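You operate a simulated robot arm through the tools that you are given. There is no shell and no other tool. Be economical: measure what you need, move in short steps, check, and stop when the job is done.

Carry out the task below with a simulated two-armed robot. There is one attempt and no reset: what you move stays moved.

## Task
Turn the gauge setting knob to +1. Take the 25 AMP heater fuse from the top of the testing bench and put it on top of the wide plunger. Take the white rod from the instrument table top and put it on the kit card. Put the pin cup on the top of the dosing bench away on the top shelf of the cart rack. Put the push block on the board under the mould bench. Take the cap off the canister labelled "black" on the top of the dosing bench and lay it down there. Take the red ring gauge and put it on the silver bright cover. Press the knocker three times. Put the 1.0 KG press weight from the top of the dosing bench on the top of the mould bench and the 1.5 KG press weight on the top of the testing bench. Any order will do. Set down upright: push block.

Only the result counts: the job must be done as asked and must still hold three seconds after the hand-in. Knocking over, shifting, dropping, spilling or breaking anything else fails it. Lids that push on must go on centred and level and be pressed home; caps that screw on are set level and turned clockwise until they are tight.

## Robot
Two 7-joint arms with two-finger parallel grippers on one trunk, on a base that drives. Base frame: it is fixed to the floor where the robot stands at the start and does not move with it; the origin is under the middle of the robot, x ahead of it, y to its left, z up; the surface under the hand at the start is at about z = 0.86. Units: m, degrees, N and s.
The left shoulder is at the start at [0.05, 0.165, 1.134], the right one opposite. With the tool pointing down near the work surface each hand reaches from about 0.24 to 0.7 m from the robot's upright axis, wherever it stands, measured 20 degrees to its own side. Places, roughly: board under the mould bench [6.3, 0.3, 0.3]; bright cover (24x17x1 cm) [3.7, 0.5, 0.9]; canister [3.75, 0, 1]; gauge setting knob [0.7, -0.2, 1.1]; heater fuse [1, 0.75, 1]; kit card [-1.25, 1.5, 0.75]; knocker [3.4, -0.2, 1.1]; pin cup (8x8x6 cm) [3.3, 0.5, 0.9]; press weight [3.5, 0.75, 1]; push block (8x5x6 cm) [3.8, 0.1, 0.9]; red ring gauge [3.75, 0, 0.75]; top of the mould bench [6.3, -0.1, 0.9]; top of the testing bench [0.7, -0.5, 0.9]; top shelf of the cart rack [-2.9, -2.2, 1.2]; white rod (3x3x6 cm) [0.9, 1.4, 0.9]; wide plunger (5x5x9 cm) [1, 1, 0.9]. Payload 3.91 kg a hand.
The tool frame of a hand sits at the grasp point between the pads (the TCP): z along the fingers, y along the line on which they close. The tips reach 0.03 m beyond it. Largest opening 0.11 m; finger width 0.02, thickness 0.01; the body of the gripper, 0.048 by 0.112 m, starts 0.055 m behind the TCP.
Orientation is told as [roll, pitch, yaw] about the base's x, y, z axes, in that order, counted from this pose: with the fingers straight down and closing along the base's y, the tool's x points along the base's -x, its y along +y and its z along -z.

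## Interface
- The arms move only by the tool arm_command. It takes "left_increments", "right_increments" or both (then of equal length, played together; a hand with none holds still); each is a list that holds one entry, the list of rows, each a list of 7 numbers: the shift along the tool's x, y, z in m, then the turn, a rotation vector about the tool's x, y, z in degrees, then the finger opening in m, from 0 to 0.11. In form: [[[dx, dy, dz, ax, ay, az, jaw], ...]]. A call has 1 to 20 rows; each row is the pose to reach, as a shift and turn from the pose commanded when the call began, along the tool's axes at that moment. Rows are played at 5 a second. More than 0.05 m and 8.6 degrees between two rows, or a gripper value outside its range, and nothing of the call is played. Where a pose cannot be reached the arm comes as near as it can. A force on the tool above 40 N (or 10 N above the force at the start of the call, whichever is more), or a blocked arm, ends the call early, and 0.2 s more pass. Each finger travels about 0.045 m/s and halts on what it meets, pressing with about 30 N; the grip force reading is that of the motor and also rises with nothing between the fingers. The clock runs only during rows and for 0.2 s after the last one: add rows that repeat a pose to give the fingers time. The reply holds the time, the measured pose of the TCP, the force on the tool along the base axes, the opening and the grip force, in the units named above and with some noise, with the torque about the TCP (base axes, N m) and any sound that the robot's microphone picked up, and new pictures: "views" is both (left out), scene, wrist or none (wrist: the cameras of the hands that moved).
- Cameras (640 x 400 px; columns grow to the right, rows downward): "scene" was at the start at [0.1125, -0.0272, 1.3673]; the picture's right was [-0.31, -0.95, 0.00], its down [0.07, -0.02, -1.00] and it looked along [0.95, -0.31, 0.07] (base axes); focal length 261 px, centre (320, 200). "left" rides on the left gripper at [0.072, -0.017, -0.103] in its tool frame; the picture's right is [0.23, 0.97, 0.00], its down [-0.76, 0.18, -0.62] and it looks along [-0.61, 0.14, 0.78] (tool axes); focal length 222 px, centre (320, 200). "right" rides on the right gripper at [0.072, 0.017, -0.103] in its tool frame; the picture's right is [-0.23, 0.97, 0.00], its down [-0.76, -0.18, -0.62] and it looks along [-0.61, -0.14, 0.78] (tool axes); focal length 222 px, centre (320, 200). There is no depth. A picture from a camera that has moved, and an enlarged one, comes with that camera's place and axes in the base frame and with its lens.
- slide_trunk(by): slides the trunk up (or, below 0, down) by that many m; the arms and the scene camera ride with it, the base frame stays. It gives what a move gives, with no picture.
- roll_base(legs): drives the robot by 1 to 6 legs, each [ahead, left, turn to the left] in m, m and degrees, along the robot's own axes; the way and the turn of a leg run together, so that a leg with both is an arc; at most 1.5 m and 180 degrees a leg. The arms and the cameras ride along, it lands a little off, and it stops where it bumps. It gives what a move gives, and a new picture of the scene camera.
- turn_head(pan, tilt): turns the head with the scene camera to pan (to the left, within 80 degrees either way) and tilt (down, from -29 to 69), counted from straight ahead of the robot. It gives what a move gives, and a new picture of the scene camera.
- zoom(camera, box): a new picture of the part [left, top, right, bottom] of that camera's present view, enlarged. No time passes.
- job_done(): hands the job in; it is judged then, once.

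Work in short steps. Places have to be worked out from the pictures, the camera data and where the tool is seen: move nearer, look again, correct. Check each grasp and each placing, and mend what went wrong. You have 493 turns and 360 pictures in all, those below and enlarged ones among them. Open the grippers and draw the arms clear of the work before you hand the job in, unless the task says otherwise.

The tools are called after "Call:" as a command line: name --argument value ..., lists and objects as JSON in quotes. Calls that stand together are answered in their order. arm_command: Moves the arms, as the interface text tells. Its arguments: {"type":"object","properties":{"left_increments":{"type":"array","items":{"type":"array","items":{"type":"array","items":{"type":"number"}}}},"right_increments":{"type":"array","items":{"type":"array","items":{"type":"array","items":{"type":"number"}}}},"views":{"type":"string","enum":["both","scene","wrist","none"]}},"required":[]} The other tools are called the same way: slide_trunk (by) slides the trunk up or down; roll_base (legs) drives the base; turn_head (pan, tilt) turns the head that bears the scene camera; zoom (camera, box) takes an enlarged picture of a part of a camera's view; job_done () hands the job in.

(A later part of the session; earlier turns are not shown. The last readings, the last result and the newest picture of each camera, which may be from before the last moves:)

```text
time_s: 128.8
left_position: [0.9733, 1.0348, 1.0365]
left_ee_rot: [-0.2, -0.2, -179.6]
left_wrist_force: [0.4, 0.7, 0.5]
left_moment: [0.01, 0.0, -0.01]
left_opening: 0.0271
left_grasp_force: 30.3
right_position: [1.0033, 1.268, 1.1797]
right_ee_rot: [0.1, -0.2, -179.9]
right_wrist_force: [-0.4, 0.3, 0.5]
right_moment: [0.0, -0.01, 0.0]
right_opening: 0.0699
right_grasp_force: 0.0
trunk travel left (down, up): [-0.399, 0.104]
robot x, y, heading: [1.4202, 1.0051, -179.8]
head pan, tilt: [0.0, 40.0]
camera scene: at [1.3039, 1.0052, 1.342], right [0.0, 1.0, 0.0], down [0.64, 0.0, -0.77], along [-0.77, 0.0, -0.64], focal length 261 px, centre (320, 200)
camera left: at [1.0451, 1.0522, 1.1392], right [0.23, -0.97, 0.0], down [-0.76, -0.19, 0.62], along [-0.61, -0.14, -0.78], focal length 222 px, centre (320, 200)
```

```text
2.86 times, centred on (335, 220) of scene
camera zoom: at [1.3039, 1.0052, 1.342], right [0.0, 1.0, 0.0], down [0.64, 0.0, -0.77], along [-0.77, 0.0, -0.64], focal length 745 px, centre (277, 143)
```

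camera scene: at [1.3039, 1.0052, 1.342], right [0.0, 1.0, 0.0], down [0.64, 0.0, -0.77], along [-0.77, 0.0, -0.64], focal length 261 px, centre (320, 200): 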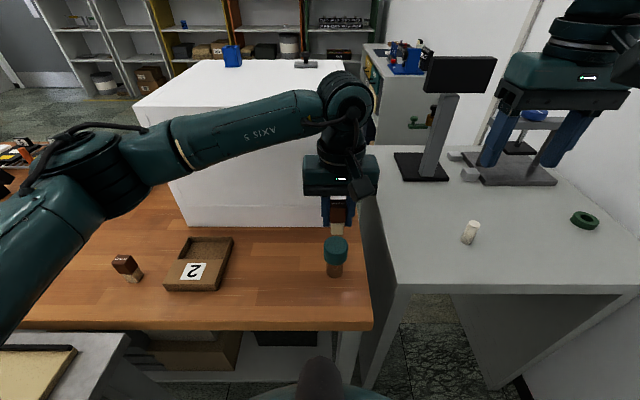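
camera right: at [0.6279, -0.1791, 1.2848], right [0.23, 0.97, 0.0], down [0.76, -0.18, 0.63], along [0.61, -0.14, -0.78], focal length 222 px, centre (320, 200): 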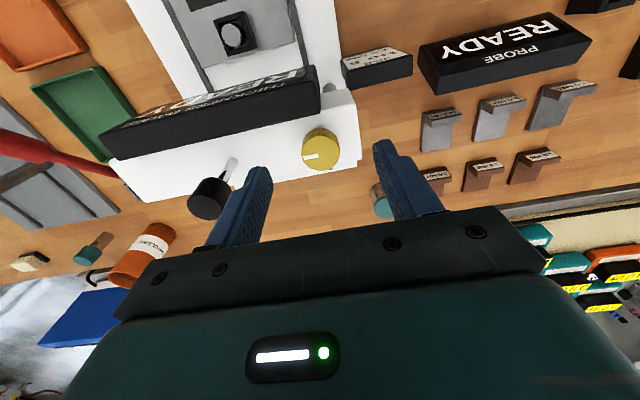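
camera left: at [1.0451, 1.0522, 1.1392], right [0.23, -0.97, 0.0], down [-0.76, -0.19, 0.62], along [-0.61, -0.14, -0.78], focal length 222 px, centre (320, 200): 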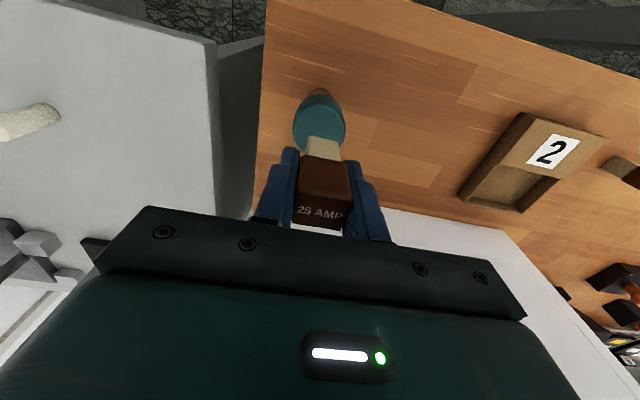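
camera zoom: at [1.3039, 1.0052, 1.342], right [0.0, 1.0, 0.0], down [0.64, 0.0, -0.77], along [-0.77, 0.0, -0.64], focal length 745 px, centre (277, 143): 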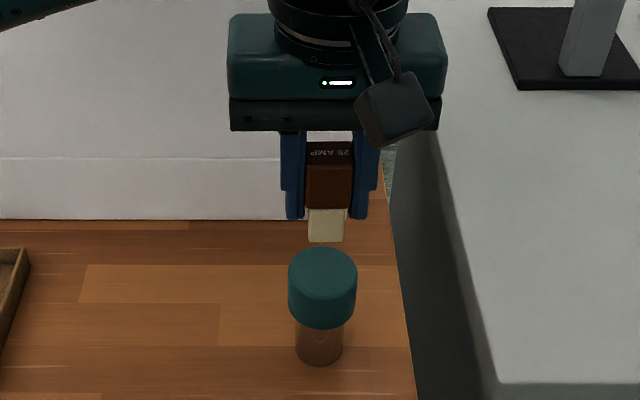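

Fuse bottom ≈ TCP−0.046, plunger top ≈0.95. I descend to just above contact and watch force.

Call:
arm_command --left_increments '[[[-0.003, 0, 0.02, 0, 0, 0, 0.01], [-0.003, 0, 0.034, 0, 0, 0, 0.01], [-0.003, 0, 0.038, 0, 0, 0, 0.01], [-0.003, 0, 0.04, 0, 0, 0, 0.01], [-0.003, 0, 0.04, 0, 0, 0, 0.01]]]' --views "wrist"

Call:
zoom --camera "scene" --box '[300, 190, 370, 290]'

```text
time_s: 130.0
left_position: [0.9681, 1.035, 0.9956]
left_ee_rot: [-0.3, 0.0, -179.6]
left_wrist_force: [0.0, -0.2, -0.4]
left_moment: [0.01, -0.03, 0.02]
left_opening: 0.0274
left_grasp_force: 29.9
right_position: [1.0025, 1.2706, 1.1789]
right_ee_rot: [0.2, -0.2, -179.8]
right_wrist_force: [0.2, -0.5, 0.2]
right_moment: [-0.01, 0.03, -0.04]
right_opening: 0.0702
right_grasp_force: 0.1
trunk travel left (down, up): [-0.399, 0.104]
robot x, y, heading: [1.4188, 1.0069, -179.7]
head pan, tilt: [0.0, 40.0]
camera left: at [1.0402, 1.0525, 1.0999], right [0.23, -0.97, 0.0], down [-0.76, -0.18, 0.62], along [-0.61, -0.14, -0.78], focal length 222 px, centre (320, 200)
```

left: 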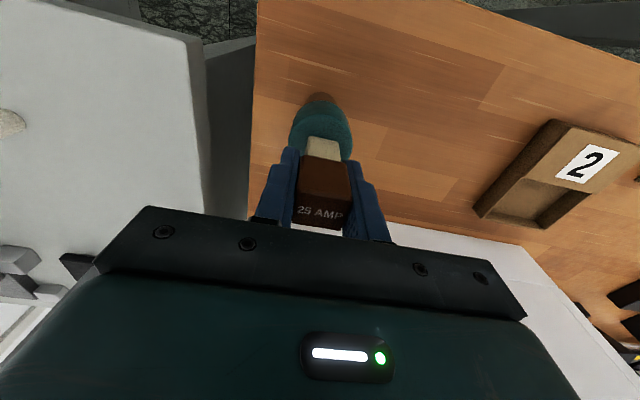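

```text
4.00 times, centred on (335, 240) of scene
camera zoom: at [1.304, 1.0057, 1.342], right [0.0, 1.0, 0.0], down [0.64, 0.0, -0.77], along [-0.77, 0.0, -0.64], focal length 1043 px, centre (260, 40)
```

zoom: 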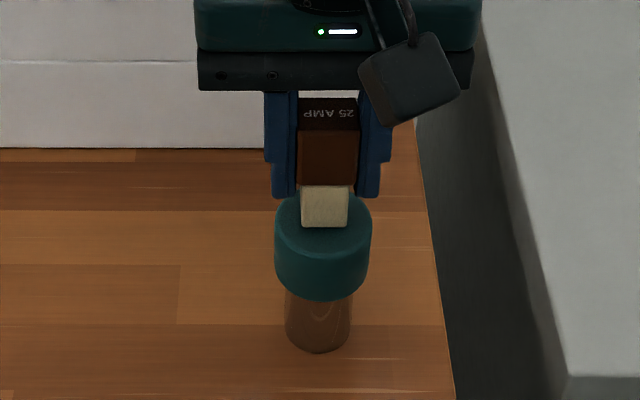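

No contact yet; I lower in 1 mm steps.

Call:
arm_command --left_increments '[[[0, 0, 0.001, 0, 0, 0, 0.01], [0, 0, 0.002, 0, 0, 0, 0.01], [0, 0, 0.003, 0, 0, 0, 0.01], [0, 0, 0.003, 0, 0, 0, 0.01]]]' --views "none"

Call:
zoom --camera "scene" --box '[300, 190, 370, 290]'

```text
time_s: 131.0
left_position: [0.9689, 1.0347, 0.9943]
left_ee_rot: [-0.2, -0.2, -179.6]
left_wrist_force: [0.1, 0.2, 0.6]
left_moment: [-0.01, -0.01, 0.04]
left_opening: 0.0274
left_grasp_force: 30.6
right_position: [1.0046, 1.2682, 1.1804]
right_ee_rot: [0.1, -0.2, -179.9]
right_wrist_force: [-0.1, -0.7, 0.5]
right_moment: [0.0, -0.01, -0.04]
right_opening: 0.0703
right_grasp_force: 0.1
trunk travel left (down, up): [-0.399, 0.104]
robot x, y, heading: [1.419, 1.0059, -179.8]
head pan, tilt: [0.0, 40.0]
```

```text
4.00 times, centred on (335, 240) of scene
camera zoom: at [1.304, 1.0057, 1.342], right [0.0, 1.0, 0.0], down [0.64, 0.0, -0.77], along [-0.77, 0.0, -0.64], focal length 1043 px, centre (260, 40)
```

zoom: 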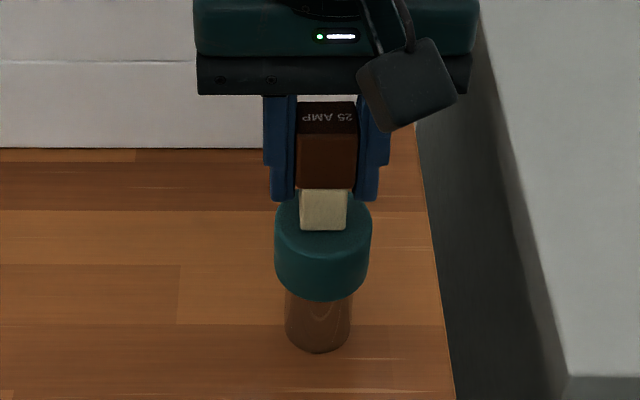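

Still none; continue.

Call:
arm_command --left_increments '[[[0, 0, 0.001, 0, 0, 0, 0.01], [0, 0, 0.002, 0, 0, 0, 0.01], [0, 0, 0.003, 0, 0, 0, 0.01], [0, 0, 0.004, 0, 0, 0, 0.01], [0, 0, 0.005, 0, 0, 0, 0.01], [0, 0, 0.005, 0, 0, 0, 0.01]]]' --views "none"

Call:
zoom --camera "scene" --box '[300, 190, 370, 290]'

```text
time_s: 132.4
left_position: [0.9679, 1.0348, 0.9901]
left_ee_rot: [-0.4, -0.3, -179.6]
left_wrist_force: [-1.9, 0.5, 21.0]
left_moment: [-0.07, 0.07, -0.01]
left_opening: 0.0278
left_grasp_force: 29.5
right_position: [1.0038, 1.2699, 1.1804]
right_ee_rot: [0.0, -0.2, -179.8]
right_wrist_force: [-0.3, 0.1, -0.6]
right_moment: [-0.02, 0.01, 0.02]
right_opening: 0.0701
right_grasp_force: 0.0
trunk travel left (down, up): [-0.399, 0.104]
robot x, y, heading: [1.4192, 1.0066, -179.9]
head pan, tilt: [0.0, 40.0]
```

```text
4.00 times, centred on (335, 240) of scene
camera zoom: at [1.3054, 1.0056, 1.3422], right [0.0, 1.0, 0.0], down [0.64, 0.0, -0.77], along [-0.77, 0.0, -0.64], focal length 1043 px, centre (260, 40)
```

zoom: 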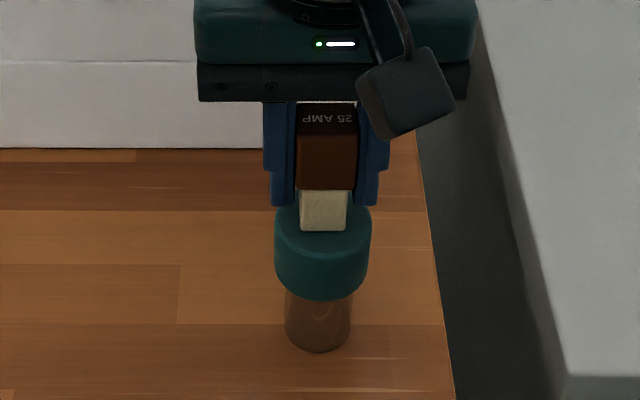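

Contact. Relax 2 mm, open gently, then lift.

Call:
arm_command --left_increments '[[[0, 0, -0.003, 0, 0, 0, 0.01], [0, 0, -0.003, 0, 0, 0, 0.034], [0, 0, -0.003, 0, 0, 0, 0.045], [0, 0, -0.003, 0, 0, 0, 0.06], [0, 0, -0.03, 0, 0, 0, 0.06], [0, 0, -0.07, 0, 0, 0, 0.06], [0, 0, -0.11, 0, 0, 0, 0.06]]]' --views "wrist"

Call:
zoom --camera "scene" --box '[300, 190, 370, 290]'

```text
time_s: 134.0
left_position: [0.9669, 1.0365, 1.0995]
left_ee_rot: [-0.2, -0.1, -179.6]
left_wrist_force: [0.2, 0.1, 0.1]
left_moment: [0.02, -0.02, 0.01]
left_opening: 0.0599
left_grasp_force: 0.1
right_position: [1.0049, 1.2682, 1.1791]
right_ee_rot: [0.2, -0.4, -179.8]
right_wrist_force: [0.4, 0.0, 0.4]
right_moment: [0.0, -0.01, 0.03]
right_opening: 0.07
right_grasp_force: 0.0
trunk travel left (down, up): [-0.399, 0.104]
robot x, y, heading: [1.4205, 1.0088, -179.8]
head pan, tilt: [0.0, 40.0]
camera left: at [1.0396, 1.0542, 1.2024], right [0.23, -0.97, 0.0], down [-0.76, -0.18, 0.62], along [-0.61, -0.14, -0.78], focal length 222 px, centre (320, 200)
```

left: 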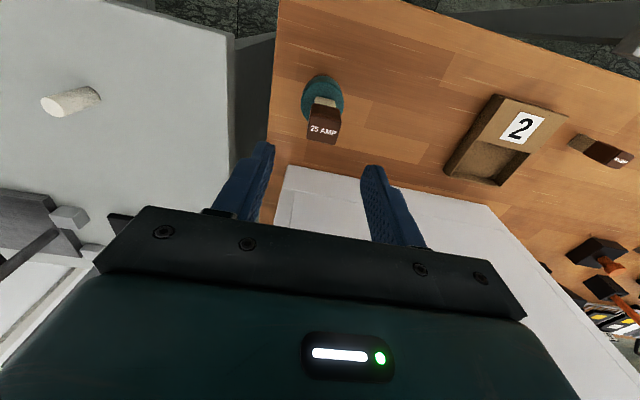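

```text
4.00 times, centred on (335, 240) of scene
camera zoom: at [1.3043, 1.0058, 1.342], right [0.0, 1.0, 0.0], down [0.64, 0.0, -0.77], along [-0.77, 0.0, -0.64], focal length 1043 px, centre (260, 40)
```

zoom: 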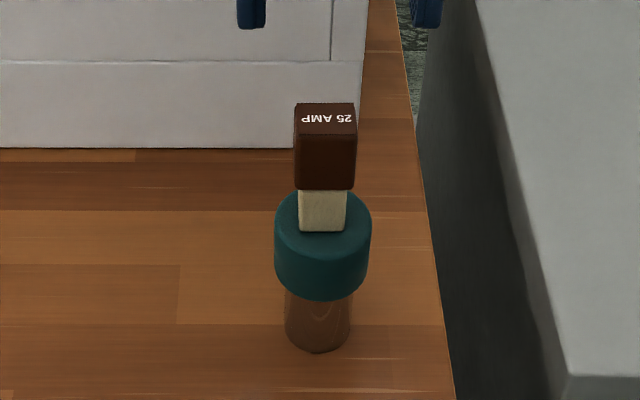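

The fuse stands on the plunger. I'll fetch the rod on the way back. Now raise hands, back out into the aisle and turn to the dosing bench.

Call:
arm_command --left_increments '[[[0, 0, -0.05, 0, 0, 0, 0.06], [0.0, 0.03, -0.1, 0, 0, 0, 0.06], [0.0, 0.06, -0.14, 0, 0, 0, 0.06], [0.0, 0.1, -0.16, 0, 0, 0, 0.06]]]' --views "none"

Call:
roll_base --legs '[[-0.9, 0, 0], [0, 0.5, 0], [0, 0, 90], [0, 0, 90]]'

Call:
turn_head --pan 0 --tilt 20

```text
refused: row 2 steps farther than a row can; nothing moved
```

```text
time_s: 150.9
left_position: [2.7647, 0.5119, 1.098]
left_ee_rot: [-0.2, -0.2, 3.4]
left_wrist_force: [-0.2, -0.1, 0.2]
left_moment: [0.01, 0.03, -0.03]
left_opening: 0.06
left_grasp_force: 0.1
right_position: [2.7392, 0.2776, 1.1804]
right_ee_rot: [0.1, -0.2, 3.3]
right_wrist_force: [-1.3, -0.4, 0.0]
right_moment: [0.02, -0.02, -0.04]
right_opening: 0.07
right_grasp_force: 0.0
trunk travel left (down, up): [-0.399, 0.104]
robot x, y, heading: [2.312, 0.5161, 3.3]
head pan, tilt: [0.0, 40.0]
camera scene: at [2.4256, 0.5253, 1.342], right [0.06, -1.0, 0.0], down [-0.64, -0.04, -0.77], along [0.76, 0.04, -0.64], focal length 261 px, centre (320, 200)
```

scene: 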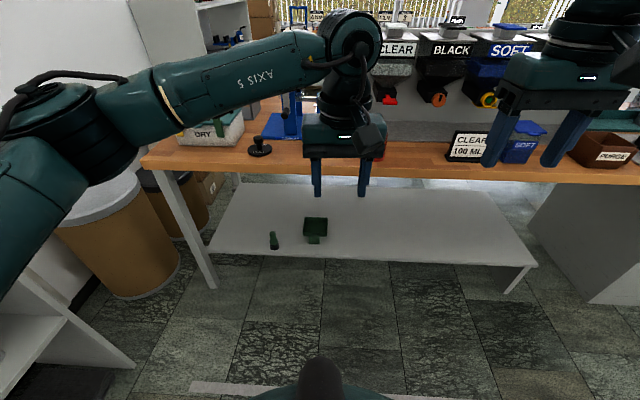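

```text
time_s: 151.7
left_position: [2.7643, 0.5126, 1.0992]
left_ee_rot: [-0.3, -0.1, 3.3]
left_wrist_force: [0.7, -0.3, -0.5]
left_moment: [0.02, -0.01, 0.0]
left_opening: 0.06
left_grasp_force: 0.1
right_position: [2.7403, 0.2767, 1.1795]
right_ee_rot: [0.1, -0.3, 3.2]
right_wrist_force: [0.8, 0.5, -0.6]
right_moment: [0.01, 0.01, 0.01]
right_opening: 0.0699
right_grasp_force: 0.0
trunk travel left (down, up): [-0.399, 0.104]
robot x, y, heading: [2.3085, 0.5158, 3.5]
head pan, tilt: [0.0, 20.0]
camera scene: at [2.4337, 0.5256, 1.3733], right [0.06, -1.0, 0.0], down [-0.34, -0.02, -0.94], along [0.94, 0.05, -0.34], focal length 261 px, centre (320, 200)
```

scene: 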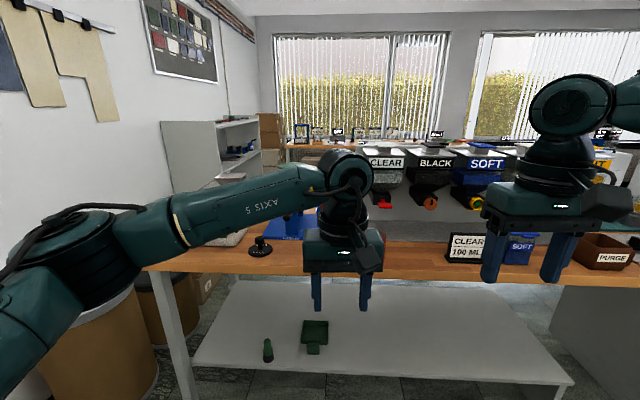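

The arm move had been refused but the drive was clear of things (no force read). Raise both hands now, in separate steps, and look around the dosing bench.

Call:
arm_command --left_increments '[[[0, 0.0, -0.04, 0, 0, 0, 0.06], [0, 0.02, -0.08, 0, 0, 0, 0.06], [0, 0.04, -0.12, 0, 0, 0, 0.06], [0, 0.06, -0.16, 0, 0, 0, 0.06], [0, 0.08, -0.2, 0, 0, 0, 0.06], [0, 0.1, -0.24, 0, 0, 0, 0.06]]]' --right_increments '[[[0, -0.0, -0.04, 0, 0, 0, 0.06], [0, -0.02, -0.08, 0, 0, 0, 0.06], [0, -0.04, -0.12, 0, 0, 0, 0.06], [0, -0.06, -0.16, 0, 0, 0, 0.06], [0, -0.08, -0.2, 0, 0, 0, 0.06], [0, -0.1, -0.24, 0, 0, 0, 0.06]]]' --views "scene"

```text
time_s: 153.1
left_position: [2.7584, 0.6098, 1.341]
left_ee_rot: [-0.2, -0.3, 3.2]
left_wrist_force: [-0.1, -0.6, 0.4]
left_moment: [-0.03, 0.0, 0.01]
left_opening: 0.0599
left_grasp_force: 0.1
right_position: [2.7298, 0.1763, 1.3834]
right_ee_rot: [0.2, -0.5, 3.2]
right_wrist_force: [-0.8, -0.4, 0.1]
right_moment: [0.03, 0.0, -0.02]
right_opening: 0.0597
right_grasp_force: 0.1
right hand out of reach, approached as far as the arm can: row 6
trunk travel left (down, up): [-0.399, 0.104]
robot x, y, heading: [2.3111, 0.5177, 3.1]
head pan, tilt: [0.0, 20.0]
camera scene: at [2.4322, 0.5248, 1.3735], right [0.06, -1.0, 0.0], down [-0.34, -0.02, -0.94], along [0.94, 0.05, -0.34], focal length 261 px, centre (320, 200)
```

scene: 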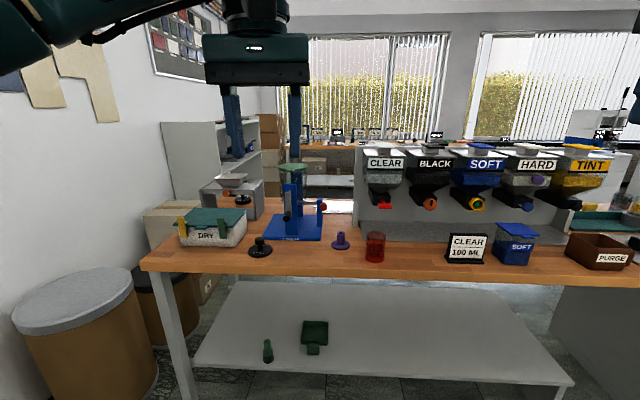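

Call:
zoom --camera "scene" --box '[150, 140, 400, 296]'

Call:
zoom --camera "scene" --box '[390, 130, 640, 286]'

```text
2.56 times, centred on (275, 218) of scene
camera zoom: at [2.4322, 0.5248, 1.3735], right [0.06, -1.0, 0.0], down [-0.34, -0.02, -0.94], along [0.94, 0.05, -0.34], focal length 667 px, centre (435, 154)
```

zoom: 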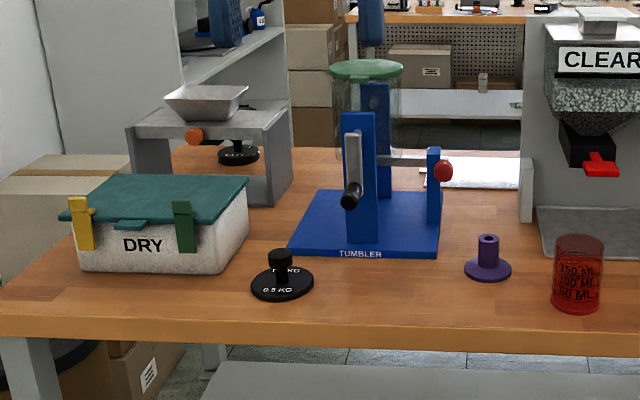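

```text
2.56 times, centred on (515, 208) of scene
camera zoom: at [2.4322, 0.5248, 1.3735], right [0.06, -1.0, 0.0], down [-0.34, -0.02, -0.94], along [0.94, 0.05, -0.34], focal length 667 px, centre (-179, 180)
```

zoom: 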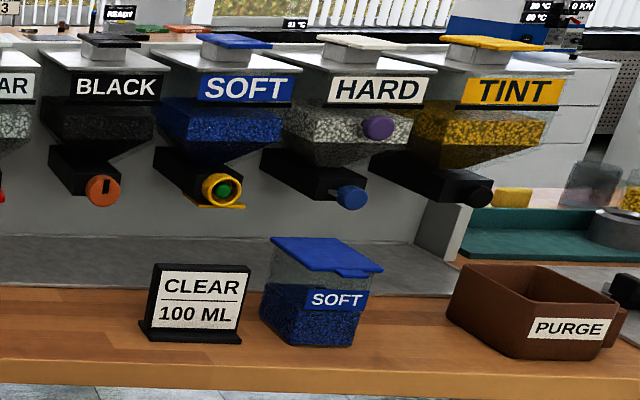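

The bright cover lies behind the tumbler at about [3.76,0.51]. I raise the trunk and slide right to view the rest of the bench.

Call:
slide_trunk --by 0.1

Call:
roll_base --legs '[[0, -0.7, -3]]'

Call:
zoom --camera "scene" --box '[180, 120, 420, 270]'

Call:
zoom --camera "scene" --box '[400, 120, 640, 270]'

```text
time_s: 154.5
left_position: [2.7599, 0.6118, 1.4389]
left_ee_rot: [-0.1, -0.2, 3.2]
left_wrist_force: [0.3, -0.5, -0.8]
left_moment: [0.01, 0.01, -0.02]
left_opening: 0.0599
left_grasp_force: 0.1
right_position: [2.7314, 0.1792, 1.4843]
right_ee_rot: [0.1, -0.4, 3.3]
right_wrist_force: [-1.0, 0.2, -0.6]
right_moment: [-0.03, 0.01, -0.01]
right_opening: 0.0599
right_grasp_force: 0.2
trunk travel left (down, up): [-0.499, 0.004]
robot x, y, heading: [2.3116, 0.5183, 3.2]
head pan, tilt: [0.0, 20.0]
```

```text
time_s: 160.9
left_position: [2.7818, -0.1066, 1.4383]
left_ee_rot: [-0.2, -0.2, -0.3]
left_wrist_force: [0.4, -0.1, 0.3]
left_moment: [0.02, 0.0, -0.01]
left_opening: 0.06
left_grasp_force: 0.0
right_position: [2.7255, -0.5358, 1.4839]
right_ee_rot: [0.1, -0.4, -0.4]
right_wrist_force: [0.9, -0.2, -0.2]
right_moment: [-0.02, 0.03, 0.01]
right_opening: 0.06
right_grasp_force: 0.0
trunk travel left (down, up): [-0.499, 0.004]
robot x, y, heading: [2.3278, -0.1709, -0.2]
head pan, tilt: [0.0, 20.0]
camera scene: at [2.4507, -0.1711, 1.4734], right [-0.01, -1.0, 0.0], down [-0.34, 0.0, -0.94], along [0.94, -0.01, -0.34], focal length 261 px, centre (320, 200)
```

scene: 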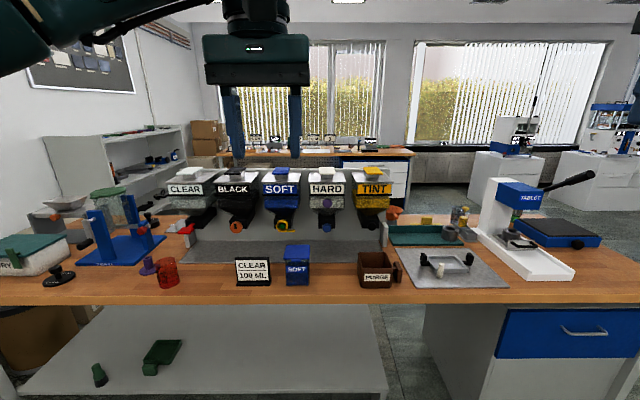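

```text
2.67 times, centred on (300, 195) of scene
camera zoom: at [2.4507, -0.1711, 1.4734], right [-0.01, -1.0, 0.0], down [-0.34, 0.0, -0.94], along [0.94, -0.01, -0.34], focal length 695 px, centre (373, 213)
```

zoom: 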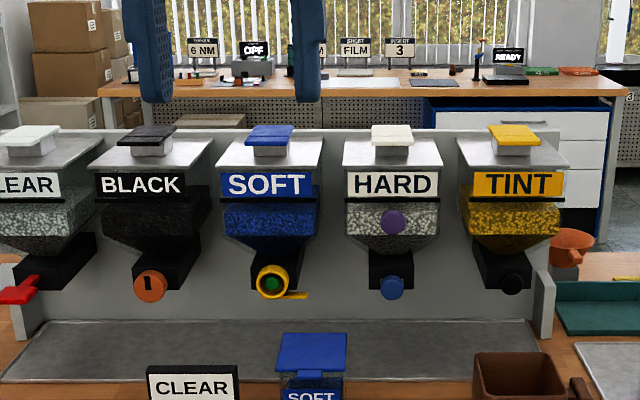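

```text
2.67 times, centred on (520, 195) of scene
camera zoom: at [2.4507, -0.1711, 1.4734], right [-0.01, -1.0, 0.0], down [-0.34, 0.0, -0.94], along [0.94, -0.01, -0.34], focal length 695 px, centre (-213, 213)
```

zoom: 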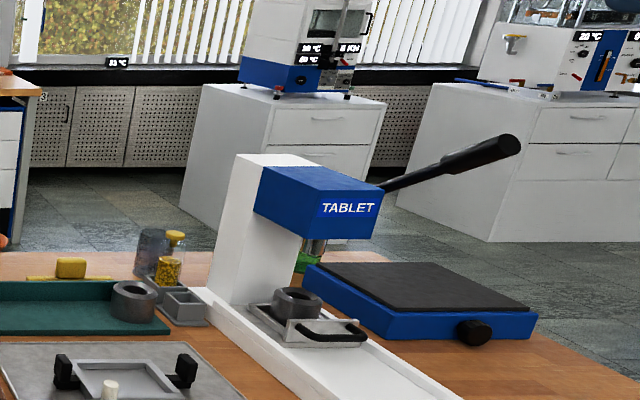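

The purple button on the HARD hopper, about [3.4,-0.21,1.12], is the knocker; the purple spindle piece at [3.35,0.52] is the pin cup. I drive 0.3 closer to press the knocker with the right hand.

Call:
roll_base --legs '[[0.3, 0, 0]]'

Call:
arm_command --right_increments '[[[0, 0.02, 0.04, 0, 0, 0, 0.0], [0, 0.04, 0.08, 0, 0, 0, 0.0], [0, 0.06, 0.12, 0, 0, 0, 0.0], [0, 0.08, 0.16, 0, 0, 0, 0.0], [0, 0.1, 0.2, 0, 0, 0, 0.0], [0, 0.12, 0.24, 0, 0, 0, 0.0], [0, 0.14, 0.24, 0, -8, 0, 0.0], [0, 0.16, 0.24, 0, -16, 0, 0.0], [0, 0.18, 0.24, 0, -24, 0, 0.0], [0, 0.2, 0.24, 0, -32, 0, 0.0], [0, 0.2, 0.24, 0, -40, 0, 0.0], [0, 0.2, 0.24, 0, -48, 0, 0.0], [0, 0.2, 0.24, 0, -56, 0, 0.0], [0, 0.2, 0.24, 0, -64, 0, 0.0]]]'

```text
time_s: 163.0
left_position: [3.0784, -0.111, 1.4402]
left_ee_rot: [-0.2, -0.3, -0.4]
left_wrist_force: [0.4, -0.3, -0.5]
left_moment: [0.04, -0.01, 0.02]
left_opening: 0.0599
left_grasp_force: 0.1
right_position: [3.0209, -0.5398, 1.4833]
right_ee_rot: [0.1, -0.4, -0.6]
right_wrist_force: [0.6, -0.4, 0.4]
right_moment: [-0.01, 0.01, 0.0]
right_opening: 0.0598
right_grasp_force: 0.1
trunk travel left (down, up): [-0.499, 0.004]
robot x, y, heading: [2.6255, -0.1748, -0.5]
head pan, tilt: [0.0, 20.0]
camera scene: at [2.7464, -0.1738, 1.4734], right [-0.01, -1.0, 0.0], down [-0.34, 0.0, -0.94], along [0.94, -0.01, -0.34], focal length 261 px, centre (320, 200)
```

scene: 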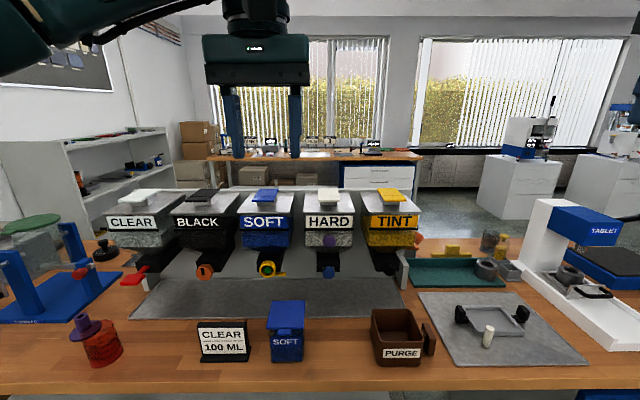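

```text
time_s: 166.0
left_position: [3.0784, -0.1094, 1.4389]
left_ee_rot: [-0.2, -0.1, -0.5]
left_wrist_force: [-0.1, -0.3, -0.5]
left_moment: [0.0, 0.04, 0.01]
left_opening: 0.06
left_grasp_force: 0.0
right_position: [3.0515, -0.3286, 1.2532]
right_ee_rot: [0.3, -64.4, -1.1]
right_wrist_force: [0.7, -0.4, 0.3]
right_moment: [0.03, 0.0, 0.02]
right_opening: 0.0003
right_grasp_force: 30.3
right hand out of reach, approached as far as the arm can: row 13, 14
trunk travel left (down, up): [-0.499, 0.004]
robot x, y, heading: [2.6251, -0.1732, -0.8]
head pan, tilt: [0.0, 20.0]
camera scene: at [2.747, -0.1738, 1.4733], right [-0.01, -1.0, 0.0], down [-0.34, 0.0, -0.94], along [0.94, -0.01, -0.34], focal length 261 px, centre (320, 200)
camera right: at [2.9277, -0.3106, 1.2302], right [0.11, 0.97, 0.21], down [-0.23, -0.18, 0.96], along [0.97, -0.15, 0.21], focal length 222 px, centre (320, 200)
```

scene: 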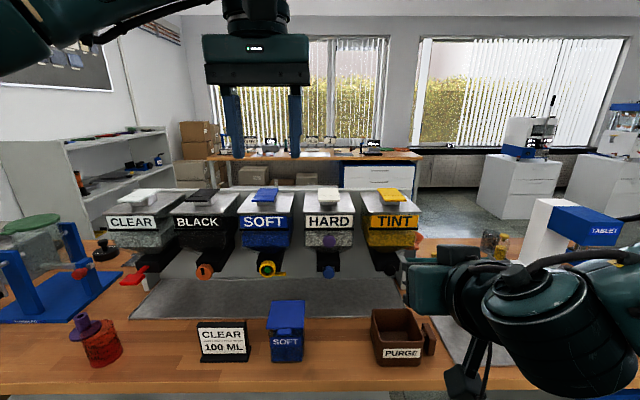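
right: 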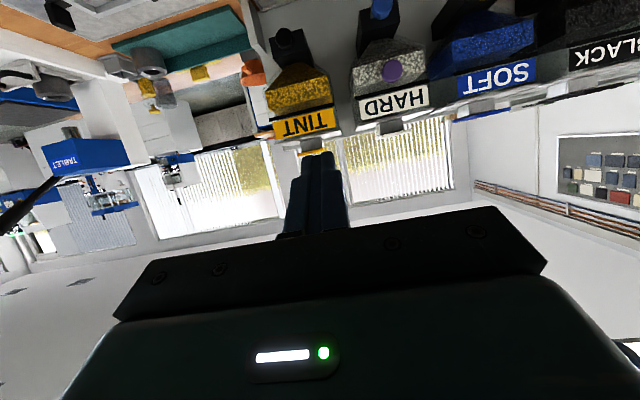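

Knocker face ≈[3.41,-0.204,1.108]. I bring the closed fingertips to about 3 cm before it.

Call:
arm_command --right_increments '[[[0, 0.02, 0.035, 0, 0, 0, 0.0], [0, 0.04, 0.07, 0, 0, 0, 0.0], [0, 0.06, 0.105, 0, 0, 0, 0.0], [0, 0.08, 0.14, 0, 0, 0, 0.0], [-0.005, 0.1, 0.175, 0, 0, 0, 0.0], [-0.01, 0.12, 0.21, 0, 0, 0, 0.0], [-0.013, 0.124, 0.25, 0, 0, 0, 0.0], [-0.013, 0.124, 0.29, 0, 0, 0, 0.0], [-0.013, 0.124, 0.29, 0, 0, 0, 0.0]]]'

```text
time_s: 168.0
left_position: [3.0771, -0.1104, 1.44]
left_ee_rot: [-0.1, -0.2, -0.5]
left_wrist_force: [-0.1, -0.4, 0.4]
left_moment: [-0.01, 0.01, 0.02]
left_opening: 0.0603
left_grasp_force: 0.0
right_position: [3.239, -0.3189, 1.1937]
right_ee_rot: [0.4, -64.4, -0.7]
right_wrist_force: [0.5, -0.3, -0.2]
right_moment: [0.01, 0.01, -0.04]
right_opening: 0.0001
right_grasp_force: 29.5
right hand out of reach, approached as far as the arm can: row 3, 4, 5, 6, 7, 8, 9
trunk travel left (down, up): [-0.499, 0.004]
robot x, y, heading: [2.6205, -0.1687, -0.5]
head pan, tilt: [0.0, 20.0]
camera scene: at [2.7459, -0.1737, 1.4734], right [-0.01, -1.0, 0.0], down [-0.34, 0.0, -0.94], along [0.94, -0.01, -0.34], focal length 261 px, centre (320, 200)
camera right: at [3.1145, -0.3009, 1.1721], right [0.11, 0.97, 0.21], down [-0.23, -0.18, 0.96], along [0.97, -0.15, 0.21], focal length 222 px, centre (320, 200)
```

scene: 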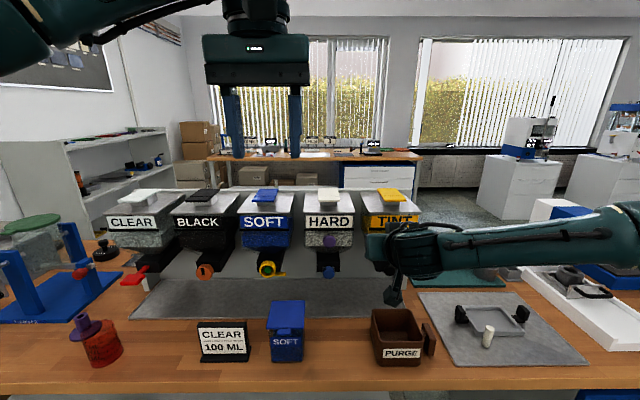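
right: 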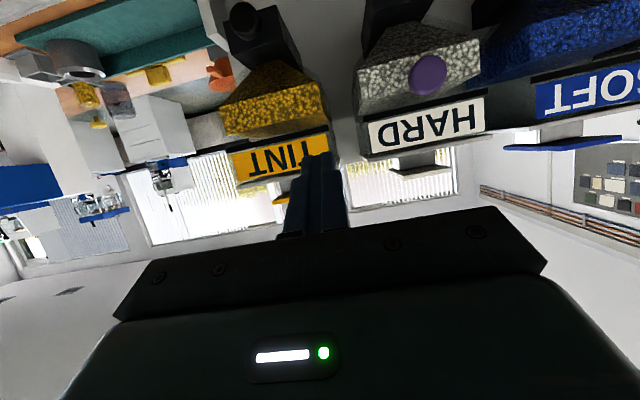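

The arm is limited inward; I shift the base left 0.11 and forward 0.06 instead.

Call:
roll_base --legs '[[0, 0.115, 0], [0.05, 0, 0]]'

```text
time_s: 170.2
left_position: [3.1296, 0.0088, 1.4389]
left_ee_rot: [-0.2, -0.1, -0.2]
left_wrist_force: [1.3, -0.1, 0.1]
left_moment: [0.01, 0.05, 0.03]
left_opening: 0.06
left_grasp_force: 0.0
right_position: [3.2905, -0.2001, 1.1935]
right_ee_rot: [0.4, -64.4, -0.7]
right_wrist_force: [0.6, -0.1, -0.8]
right_moment: [0.01, 0.02, -0.01]
right_opening: 0.0
right_grasp_force: 30.1
trunk travel left (down, up): [-0.499, 0.004]
robot x, y, heading: [2.6742, -0.053, -0.1]
head pan, tilt: [0.0, 20.0]
camera scene: at [2.7983, -0.0575, 1.4733], right [-0.01, -1.0, 0.0], down [-0.34, 0.0, -0.94], along [0.94, -0.01, -0.34], focal length 261 px, centre (320, 200)
```

scene: 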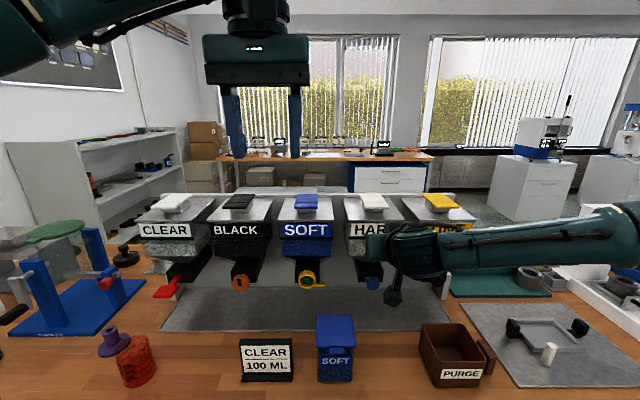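

Now lower to the button's height.

Call:
arm_command --right_increments '[[[0.02, 0, 0.01, 0, 0, 0, 0.0], [0.045, 0, 0.02, 0, 0, 0, 0.0], [0.065, 0, 0.031, 0, 0, 0, 0.0], [0.065, 0, 0.031, 0, 0, 0, 0.0]]]'

```text
time_s: 171.2
left_position: [3.1287, 0.0086, 1.4395]
left_ee_rot: [-0.2, -0.2, -0.2]
left_wrist_force: [-0.2, 0.2, 0.1]
left_moment: [0.0, -0.01, 0.01]
left_opening: 0.0597
left_grasp_force: 0.1
right_position: [3.2781, -0.2235, 1.1392]
right_ee_rot: [0.4, -64.4, -0.7]
right_wrist_force: [-0.3, -0.2, 0.2]
right_moment: [-0.01, 0.02, 0.01]
right_opening: 0.0
right_grasp_force: 30.1
right hand out of reach, approached as far as the arm can: row 1, 2, 3, 4
trunk travel left (down, up): [-0.499, 0.004]
robot x, y, heading: [2.6716, -0.0574, -0.6]
head pan, tilt: [0.0, 20.0]
camera scene: at [2.7972, -0.0575, 1.4734], right [-0.01, -1.0, 0.0], down [-0.34, 0.0, -0.94], along [0.94, -0.01, -0.34], focal length 261 px, centre (320, 200)
camera right: at [3.1531, -0.2054, 1.117], right [0.1, 0.97, 0.21], down [-0.23, -0.18, 0.96], along [0.97, -0.15, 0.21], focal length 222 px, centre (320, 200)
```

scene: 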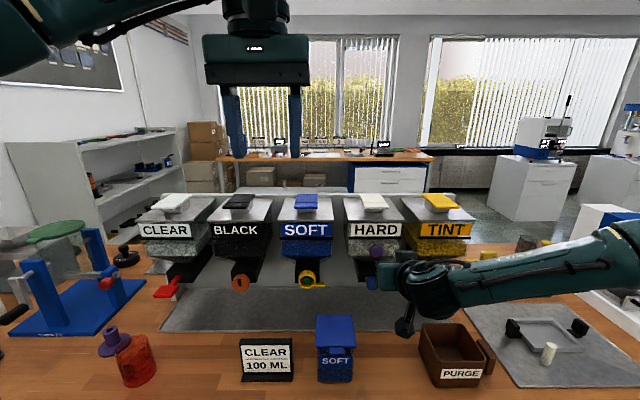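
right: 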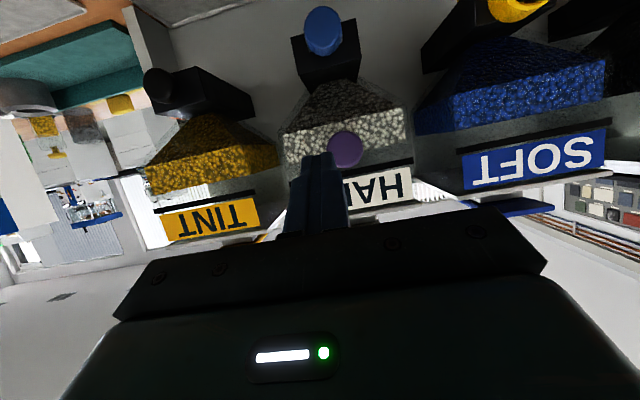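

The arm needs more reach; bench edge is near x=3.15, so I move the base 6 cm ahead and 2 cm left.

Call:
roll_base --legs '[[0.06, 0.02, 0]]'

Call:
arm_command --right_increments '[[[0.008, 0, 0.003, 0, 0, 0, 0.0], [0.015, 0, 0.007, 0, 0, 0, 0.0], [0.015, 0, 0.007, 0, 0, 0, 0.0]]]'

```text
time_s: 172.2
left_position: [3.1895, 0.0269, 1.4382]
left_ee_rot: [-0.2, -0.1, -0.3]
left_wrist_force: [-1.4, -0.4, -0.2]
left_moment: [-0.01, 0.01, -0.01]
left_opening: 0.0598
left_grasp_force: 0.0
right_position: [3.3378, -0.2033, 1.1397]
right_ee_rot: [0.2, -64.5, -0.6]
right_wrist_force: [-0.1, 0.1, 0.7]
right_moment: [-0.01, 0.0, 0.01]
right_opening: 0.0
right_grasp_force: 30.3
trunk travel left (down, up): [-0.499, 0.004]
robot x, y, heading: [2.7344, -0.0368, -0.5]
head pan, tilt: [0.0, 20.0]
camera scene: at [2.8589, -0.038, 1.4733], right [-0.01, -1.0, 0.0], down [-0.34, 0.0, -0.94], along [0.94, -0.01, -0.34], focal length 261 px, centre (320, 200)
```

scene: 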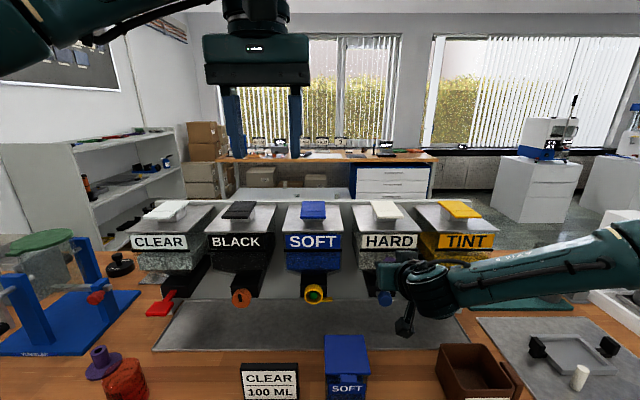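

```text
time_s: 173.0
left_position: [3.1885, 0.0266, 1.4397]
left_ee_rot: [-0.2, -0.2, -0.3]
left_wrist_force: [0.0, 0.1, -0.5]
left_moment: [-0.02, 0.02, -0.01]
left_opening: 0.0598
left_grasp_force: 0.0
right_position: [3.3354, -0.2102, 1.1277]
right_ee_rot: [0.5, -64.5, -0.7]
right_wrist_force: [-0.5, 0.0, 0.2]
right_moment: [0.01, 0.02, -0.02]
right_opening: 0.0
right_grasp_force: 30.0
right hand out of reach, approached as far as the arm can: row 1, 2, 3
trunk travel left (down, up): [-0.499, 0.004]
robot x, y, heading: [2.7368, -0.0387, -0.4]
head pan, tilt: [0.0, 20.0]
camera scene: at [2.8575, -0.0383, 1.4734], right [-0.01, -1.0, 0.0], down [-0.34, 0.0, -0.94], along [0.94, -0.01, -0.34], focal length 261 px, centre (320, 200)
camera right: at [3.2102, -0.1927, 1.1056], right [0.1, 0.97, 0.21], down [-0.23, -0.18, 0.96], along [0.97, -0.15, 0.21], focal length 222 px, centre (320, 200)
```

scene: 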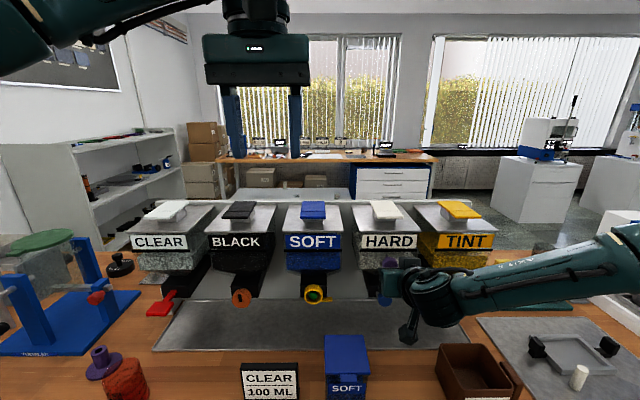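
right: 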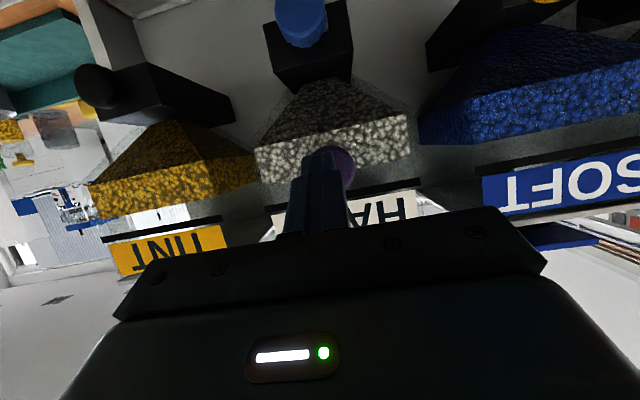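

Fingertips are at [3.362,-0.21,1.115], in line with the button. Try pushing straight ahead with the arm.

Call:
arm_command --right_increments '[[[-0.009, 0, 0.018, 0, 0, 0, 0.0], [-0.018, 0, 0.036, 0, 0, 0, 0.0], [-0.022, 0, 0.045, 0, 0, 0, 0.0]]]' --views "wrist"

```text
time_s: 173.6
left_position: [3.1833, 0.0252, 1.4427]
left_ee_rot: [-0.3, -0.3, -0.4]
left_wrist_force: [-0.5, 0.1, -0.3]
left_moment: [0.03, 0.03, -0.01]
left_opening: 0.0599
left_grasp_force: 0.0
right_position: [3.3523, -0.2159, 1.1309]
right_ee_rot: [1.0, -63.4, -0.1]
right_wrist_force: [-25.6, -0.7, 7.7]
right_moment: [-0.11, -0.13, 0.05]
right_opening: 0.0001
right_grasp_force: 29.9
right hand out of reach, approached as far as the arm can: row 1, 2, 3
trunk travel left (down, up): [-0.499, 0.004]
robot x, y, heading: [2.7343, -0.0388, -0.2]
head pan, tilt: [0.0, 20.0]
heard: click
stopped in row 3 (right hand): the force on the tool passed its limit at 43 N (the readings are from after the stop); the commanded pose is now the measured one
camera right: at [3.2276, -0.2022, 1.112], right [0.09, 0.97, 0.21], down [-0.21, -0.19, 0.96], along [0.97, -0.13, 0.19], focal length 222 px, centre (320, 200)
```

right: 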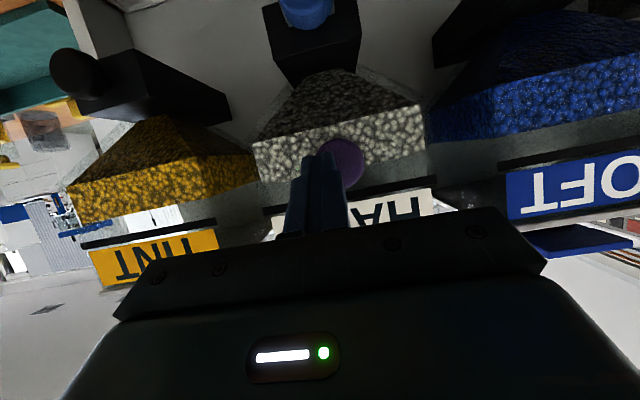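

A click: one press. I draw back 2.5 cm, then press again.

Call:
arm_command --right_increments '[[[0.009, 0, -0.018, 0, 0, 0, 0.0], [0.013, 0, -0.027, 0, 0, 0, 0.0], [0.013, 0, -0.027, 0, 0, 0, 0.0]]]' --views "none"

Call:
arm_command --right_increments '[[[-0.004, 0.0, 0.009, 0, 0, 0, 0.0], [-0.009, 0.0, 0.018, 0, 0, 0, 0.0], [-0.013, 0.0, 0.027, 0, 0, 0, 0.0], [-0.015, 0.0, 0.031, 0, 0, 0, 0.0]]]' --views "none"

```text
time_s: 174.4
left_position: [3.1878, 0.0266, 1.4392]
left_ee_rot: [-0.2, -0.2, -0.2]
left_wrist_force: [-0.5, -0.4, 0.2]
left_moment: [0.03, 0.05, -0.03]
left_opening: 0.0599
left_grasp_force: 0.1
right_position: [3.3278, -0.2194, 1.1286]
right_ee_rot: [0.8, -63.2, -0.3]
right_wrist_force: [-0.5, 0.6, 0.4]
right_moment: [0.01, 0.02, -0.02]
right_opening: 0.0
right_grasp_force: 29.4
trunk travel left (down, up): [-0.499, 0.004]
robot x, y, heading: [2.7371, -0.0373, -0.1]
head pan, tilt: [0.0, 20.0]
```

```text
time_s: 175.4
left_position: [3.1818, 0.026, 1.4412]
left_ee_rot: [-0.2, -0.4, -0.3]
left_wrist_force: [0.9, 0.3, -0.3]
left_moment: [0.02, 0.01, 0.01]
left_opening: 0.0602
left_grasp_force: 0.1
right_position: [3.3518, -0.2197, 1.1298]
right_ee_rot: [0.9, -62.8, 0.1]
right_wrist_force: [-32.2, 2.0, -3.9]
right_moment: [-0.23, 0.25, 0.1]
right_opening: 0.0
right_grasp_force: 30.3
right hand out of reach, approached as far as the arm can: row 4
trunk travel left (down, up): [-0.499, 0.004]
robot x, y, heading: [2.7353, -0.0349, -0.4]
head pan, tilt: [0.0, 20.0]
heard: click
```

Second click. Retract and press a third time, shifting 1 cm back in y.

Call:
arm_command --right_increments '[[[0.009, 0.004, -0.018, 0, 0, 0, 0.0], [0.013, 0.008, -0.03, 0, 0, 0, 0.0], [0.013, 0.008, -0.03, 0, 0, 0, 0.0]]]' --views "none"

Call:
arm_command --right_increments '[[[-0.004, 0.0, 0.009, 0, 0, 0, 0.0], [-0.009, 0.0, 0.018, 0, 0, 0, 0.0], [-0.013, 0.0, 0.027, 0, 0, 0, 0.0], [-0.015, 0.0, 0.031, 0, 0, 0, 0.0]]]' --views "none"

```text
time_s: 176.2
left_position: [3.1889, 0.0268, 1.4386]
left_ee_rot: [-0.2, -0.2, -0.3]
left_wrist_force: [0.3, -0.3, -0.4]
left_moment: [0.01, 0.02, 0.0]
left_opening: 0.06
left_grasp_force: 0.1
right_position: [3.3265, -0.2141, 1.1336]
right_ee_rot: [0.7, -63.3, -0.2]
right_wrist_force: [-0.2, -0.3, 0.0]
right_moment: [-0.01, -0.02, 0.01]
right_opening: 0.0002
right_grasp_force: 30.3
trunk travel left (down, up): [-0.499, 0.004]
robot x, y, heading: [2.7351, -0.0358, -0.3]
head pan, tilt: [0.0, 20.0]
```

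```text
time_s: 177.2
left_position: [3.1831, 0.0278, 1.4418]
left_ee_rot: [-0.3, -0.4, -0.3]
left_wrist_force: [0.4, 0.3, 0.1]
left_moment: [0.02, 0.0, 0.01]
left_opening: 0.06
left_grasp_force: 0.1
right_position: [3.3522, -0.2143, 1.1345]
right_ee_rot: [0.9, -62.9, 0.2]
right_wrist_force: [-30.8, 4.1, -6.4]
right_moment: [-0.05, 0.31, 0.19]
right_opening: 0.0
right_grasp_force: 29.6
right hand out of reach, approached as far as the arm can: row 4
trunk travel left (down, up): [-0.499, 0.004]
robot x, y, heading: [2.7352, -0.0414, -0.6]
head pan, tilt: [0.0, 20.0]
heard: click
```

Three clicks. I retract and bring the right hand back to pointing down.

Call:
arm_command --right_increments '[[[0.018, 0, -0.036, 0, 0, 0, 0.0], [0.03, 0, -0.07, 0, 0, 0, 0.0], [0.02, 0, -0.1, 0, 0, 0, 0.0], [0, 0, -0.13, 0, 0, 0, 0.0], [-0.03, -0.02, -0.15, 0, 0, 0, 0.0], [-0.06, -0.04, -0.17, 0, 0, 0, 0.0], [-0.09, -0.06, -0.19, 0, 0, 0, 0.0]]]' --views "none"

Call:
arm_command --right_increments '[[[0, 0, 0, 0, 8, 0, 0.02], [0, 0, 0, 0, 16, 0, 0.05], [0, 0, 0, 0, 24, 0, 0.08], [0, 0, 0, 0, 32, 0, 0.08], [0, 0, 0, 0, 40, 0, 0.08], [0, 0, 0, 0, 48, 0, 0.08], [0, 0, 0, 0, 56, 0, 0.08], [0, 0, 0, 0, 63, 0, 0.08]]]' --views "scene"

```text
time_s: 178.8
left_position: [3.1882, 0.0259, 1.4404]
left_ee_rot: [-0.2, -0.2, -0.3]
left_wrist_force: [-0.3, -0.8, -0.7]
left_moment: [0.0, -0.01, -0.04]
left_opening: 0.0598
left_grasp_force: 0.1
right_position: [3.2307, -0.2786, 1.3001]
right_ee_rot: [0.9, -63.3, 0.0]
right_wrist_force: [-0.5, -0.3, 0.1]
right_moment: [-0.05, 0.01, 0.02]
right_opening: 0.0001
right_grasp_force: 29.8
trunk travel left (down, up): [-0.499, 0.004]
robot x, y, heading: [2.7319, -0.0348, -0.4]
head pan, tilt: [0.0, 20.0]
```

```text
time_s: 180.6
left_position: [3.1884, 0.0261, 1.4393]
left_ee_rot: [-0.2, -0.1, -0.3]
left_wrist_force: [-0.5, -0.7, 0.1]
left_moment: [0.0, 0.0, -0.03]
left_opening: 0.06
left_grasp_force: 0.1
right_position: [3.2301, -0.2784, 1.3017]
right_ee_rot: [0.4, 0.0, 0.6]
right_wrist_force: [0.7, -0.5, -0.3]
right_moment: [0.01, 0.03, 0.0]
right_opening: 0.0801
right_grasp_force: 0.1
trunk travel left (down, up): [-0.499, 0.004]
robot x, y, heading: [2.7353, -0.0385, -0.4]
head pan, tilt: [0.0, 20.0]
camera scene: at [2.858, -0.0385, 1.4733], right [-0.01, -1.0, 0.0], down [-0.34, 0.0, -0.94], along [0.94, -0.01, -0.34], focal length 261 px, centre (320, 200)
```

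scene: 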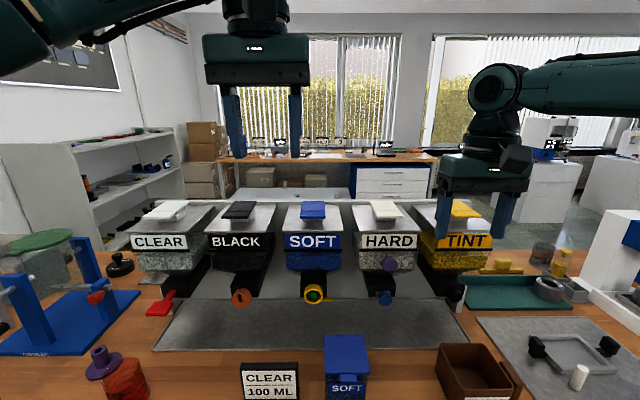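

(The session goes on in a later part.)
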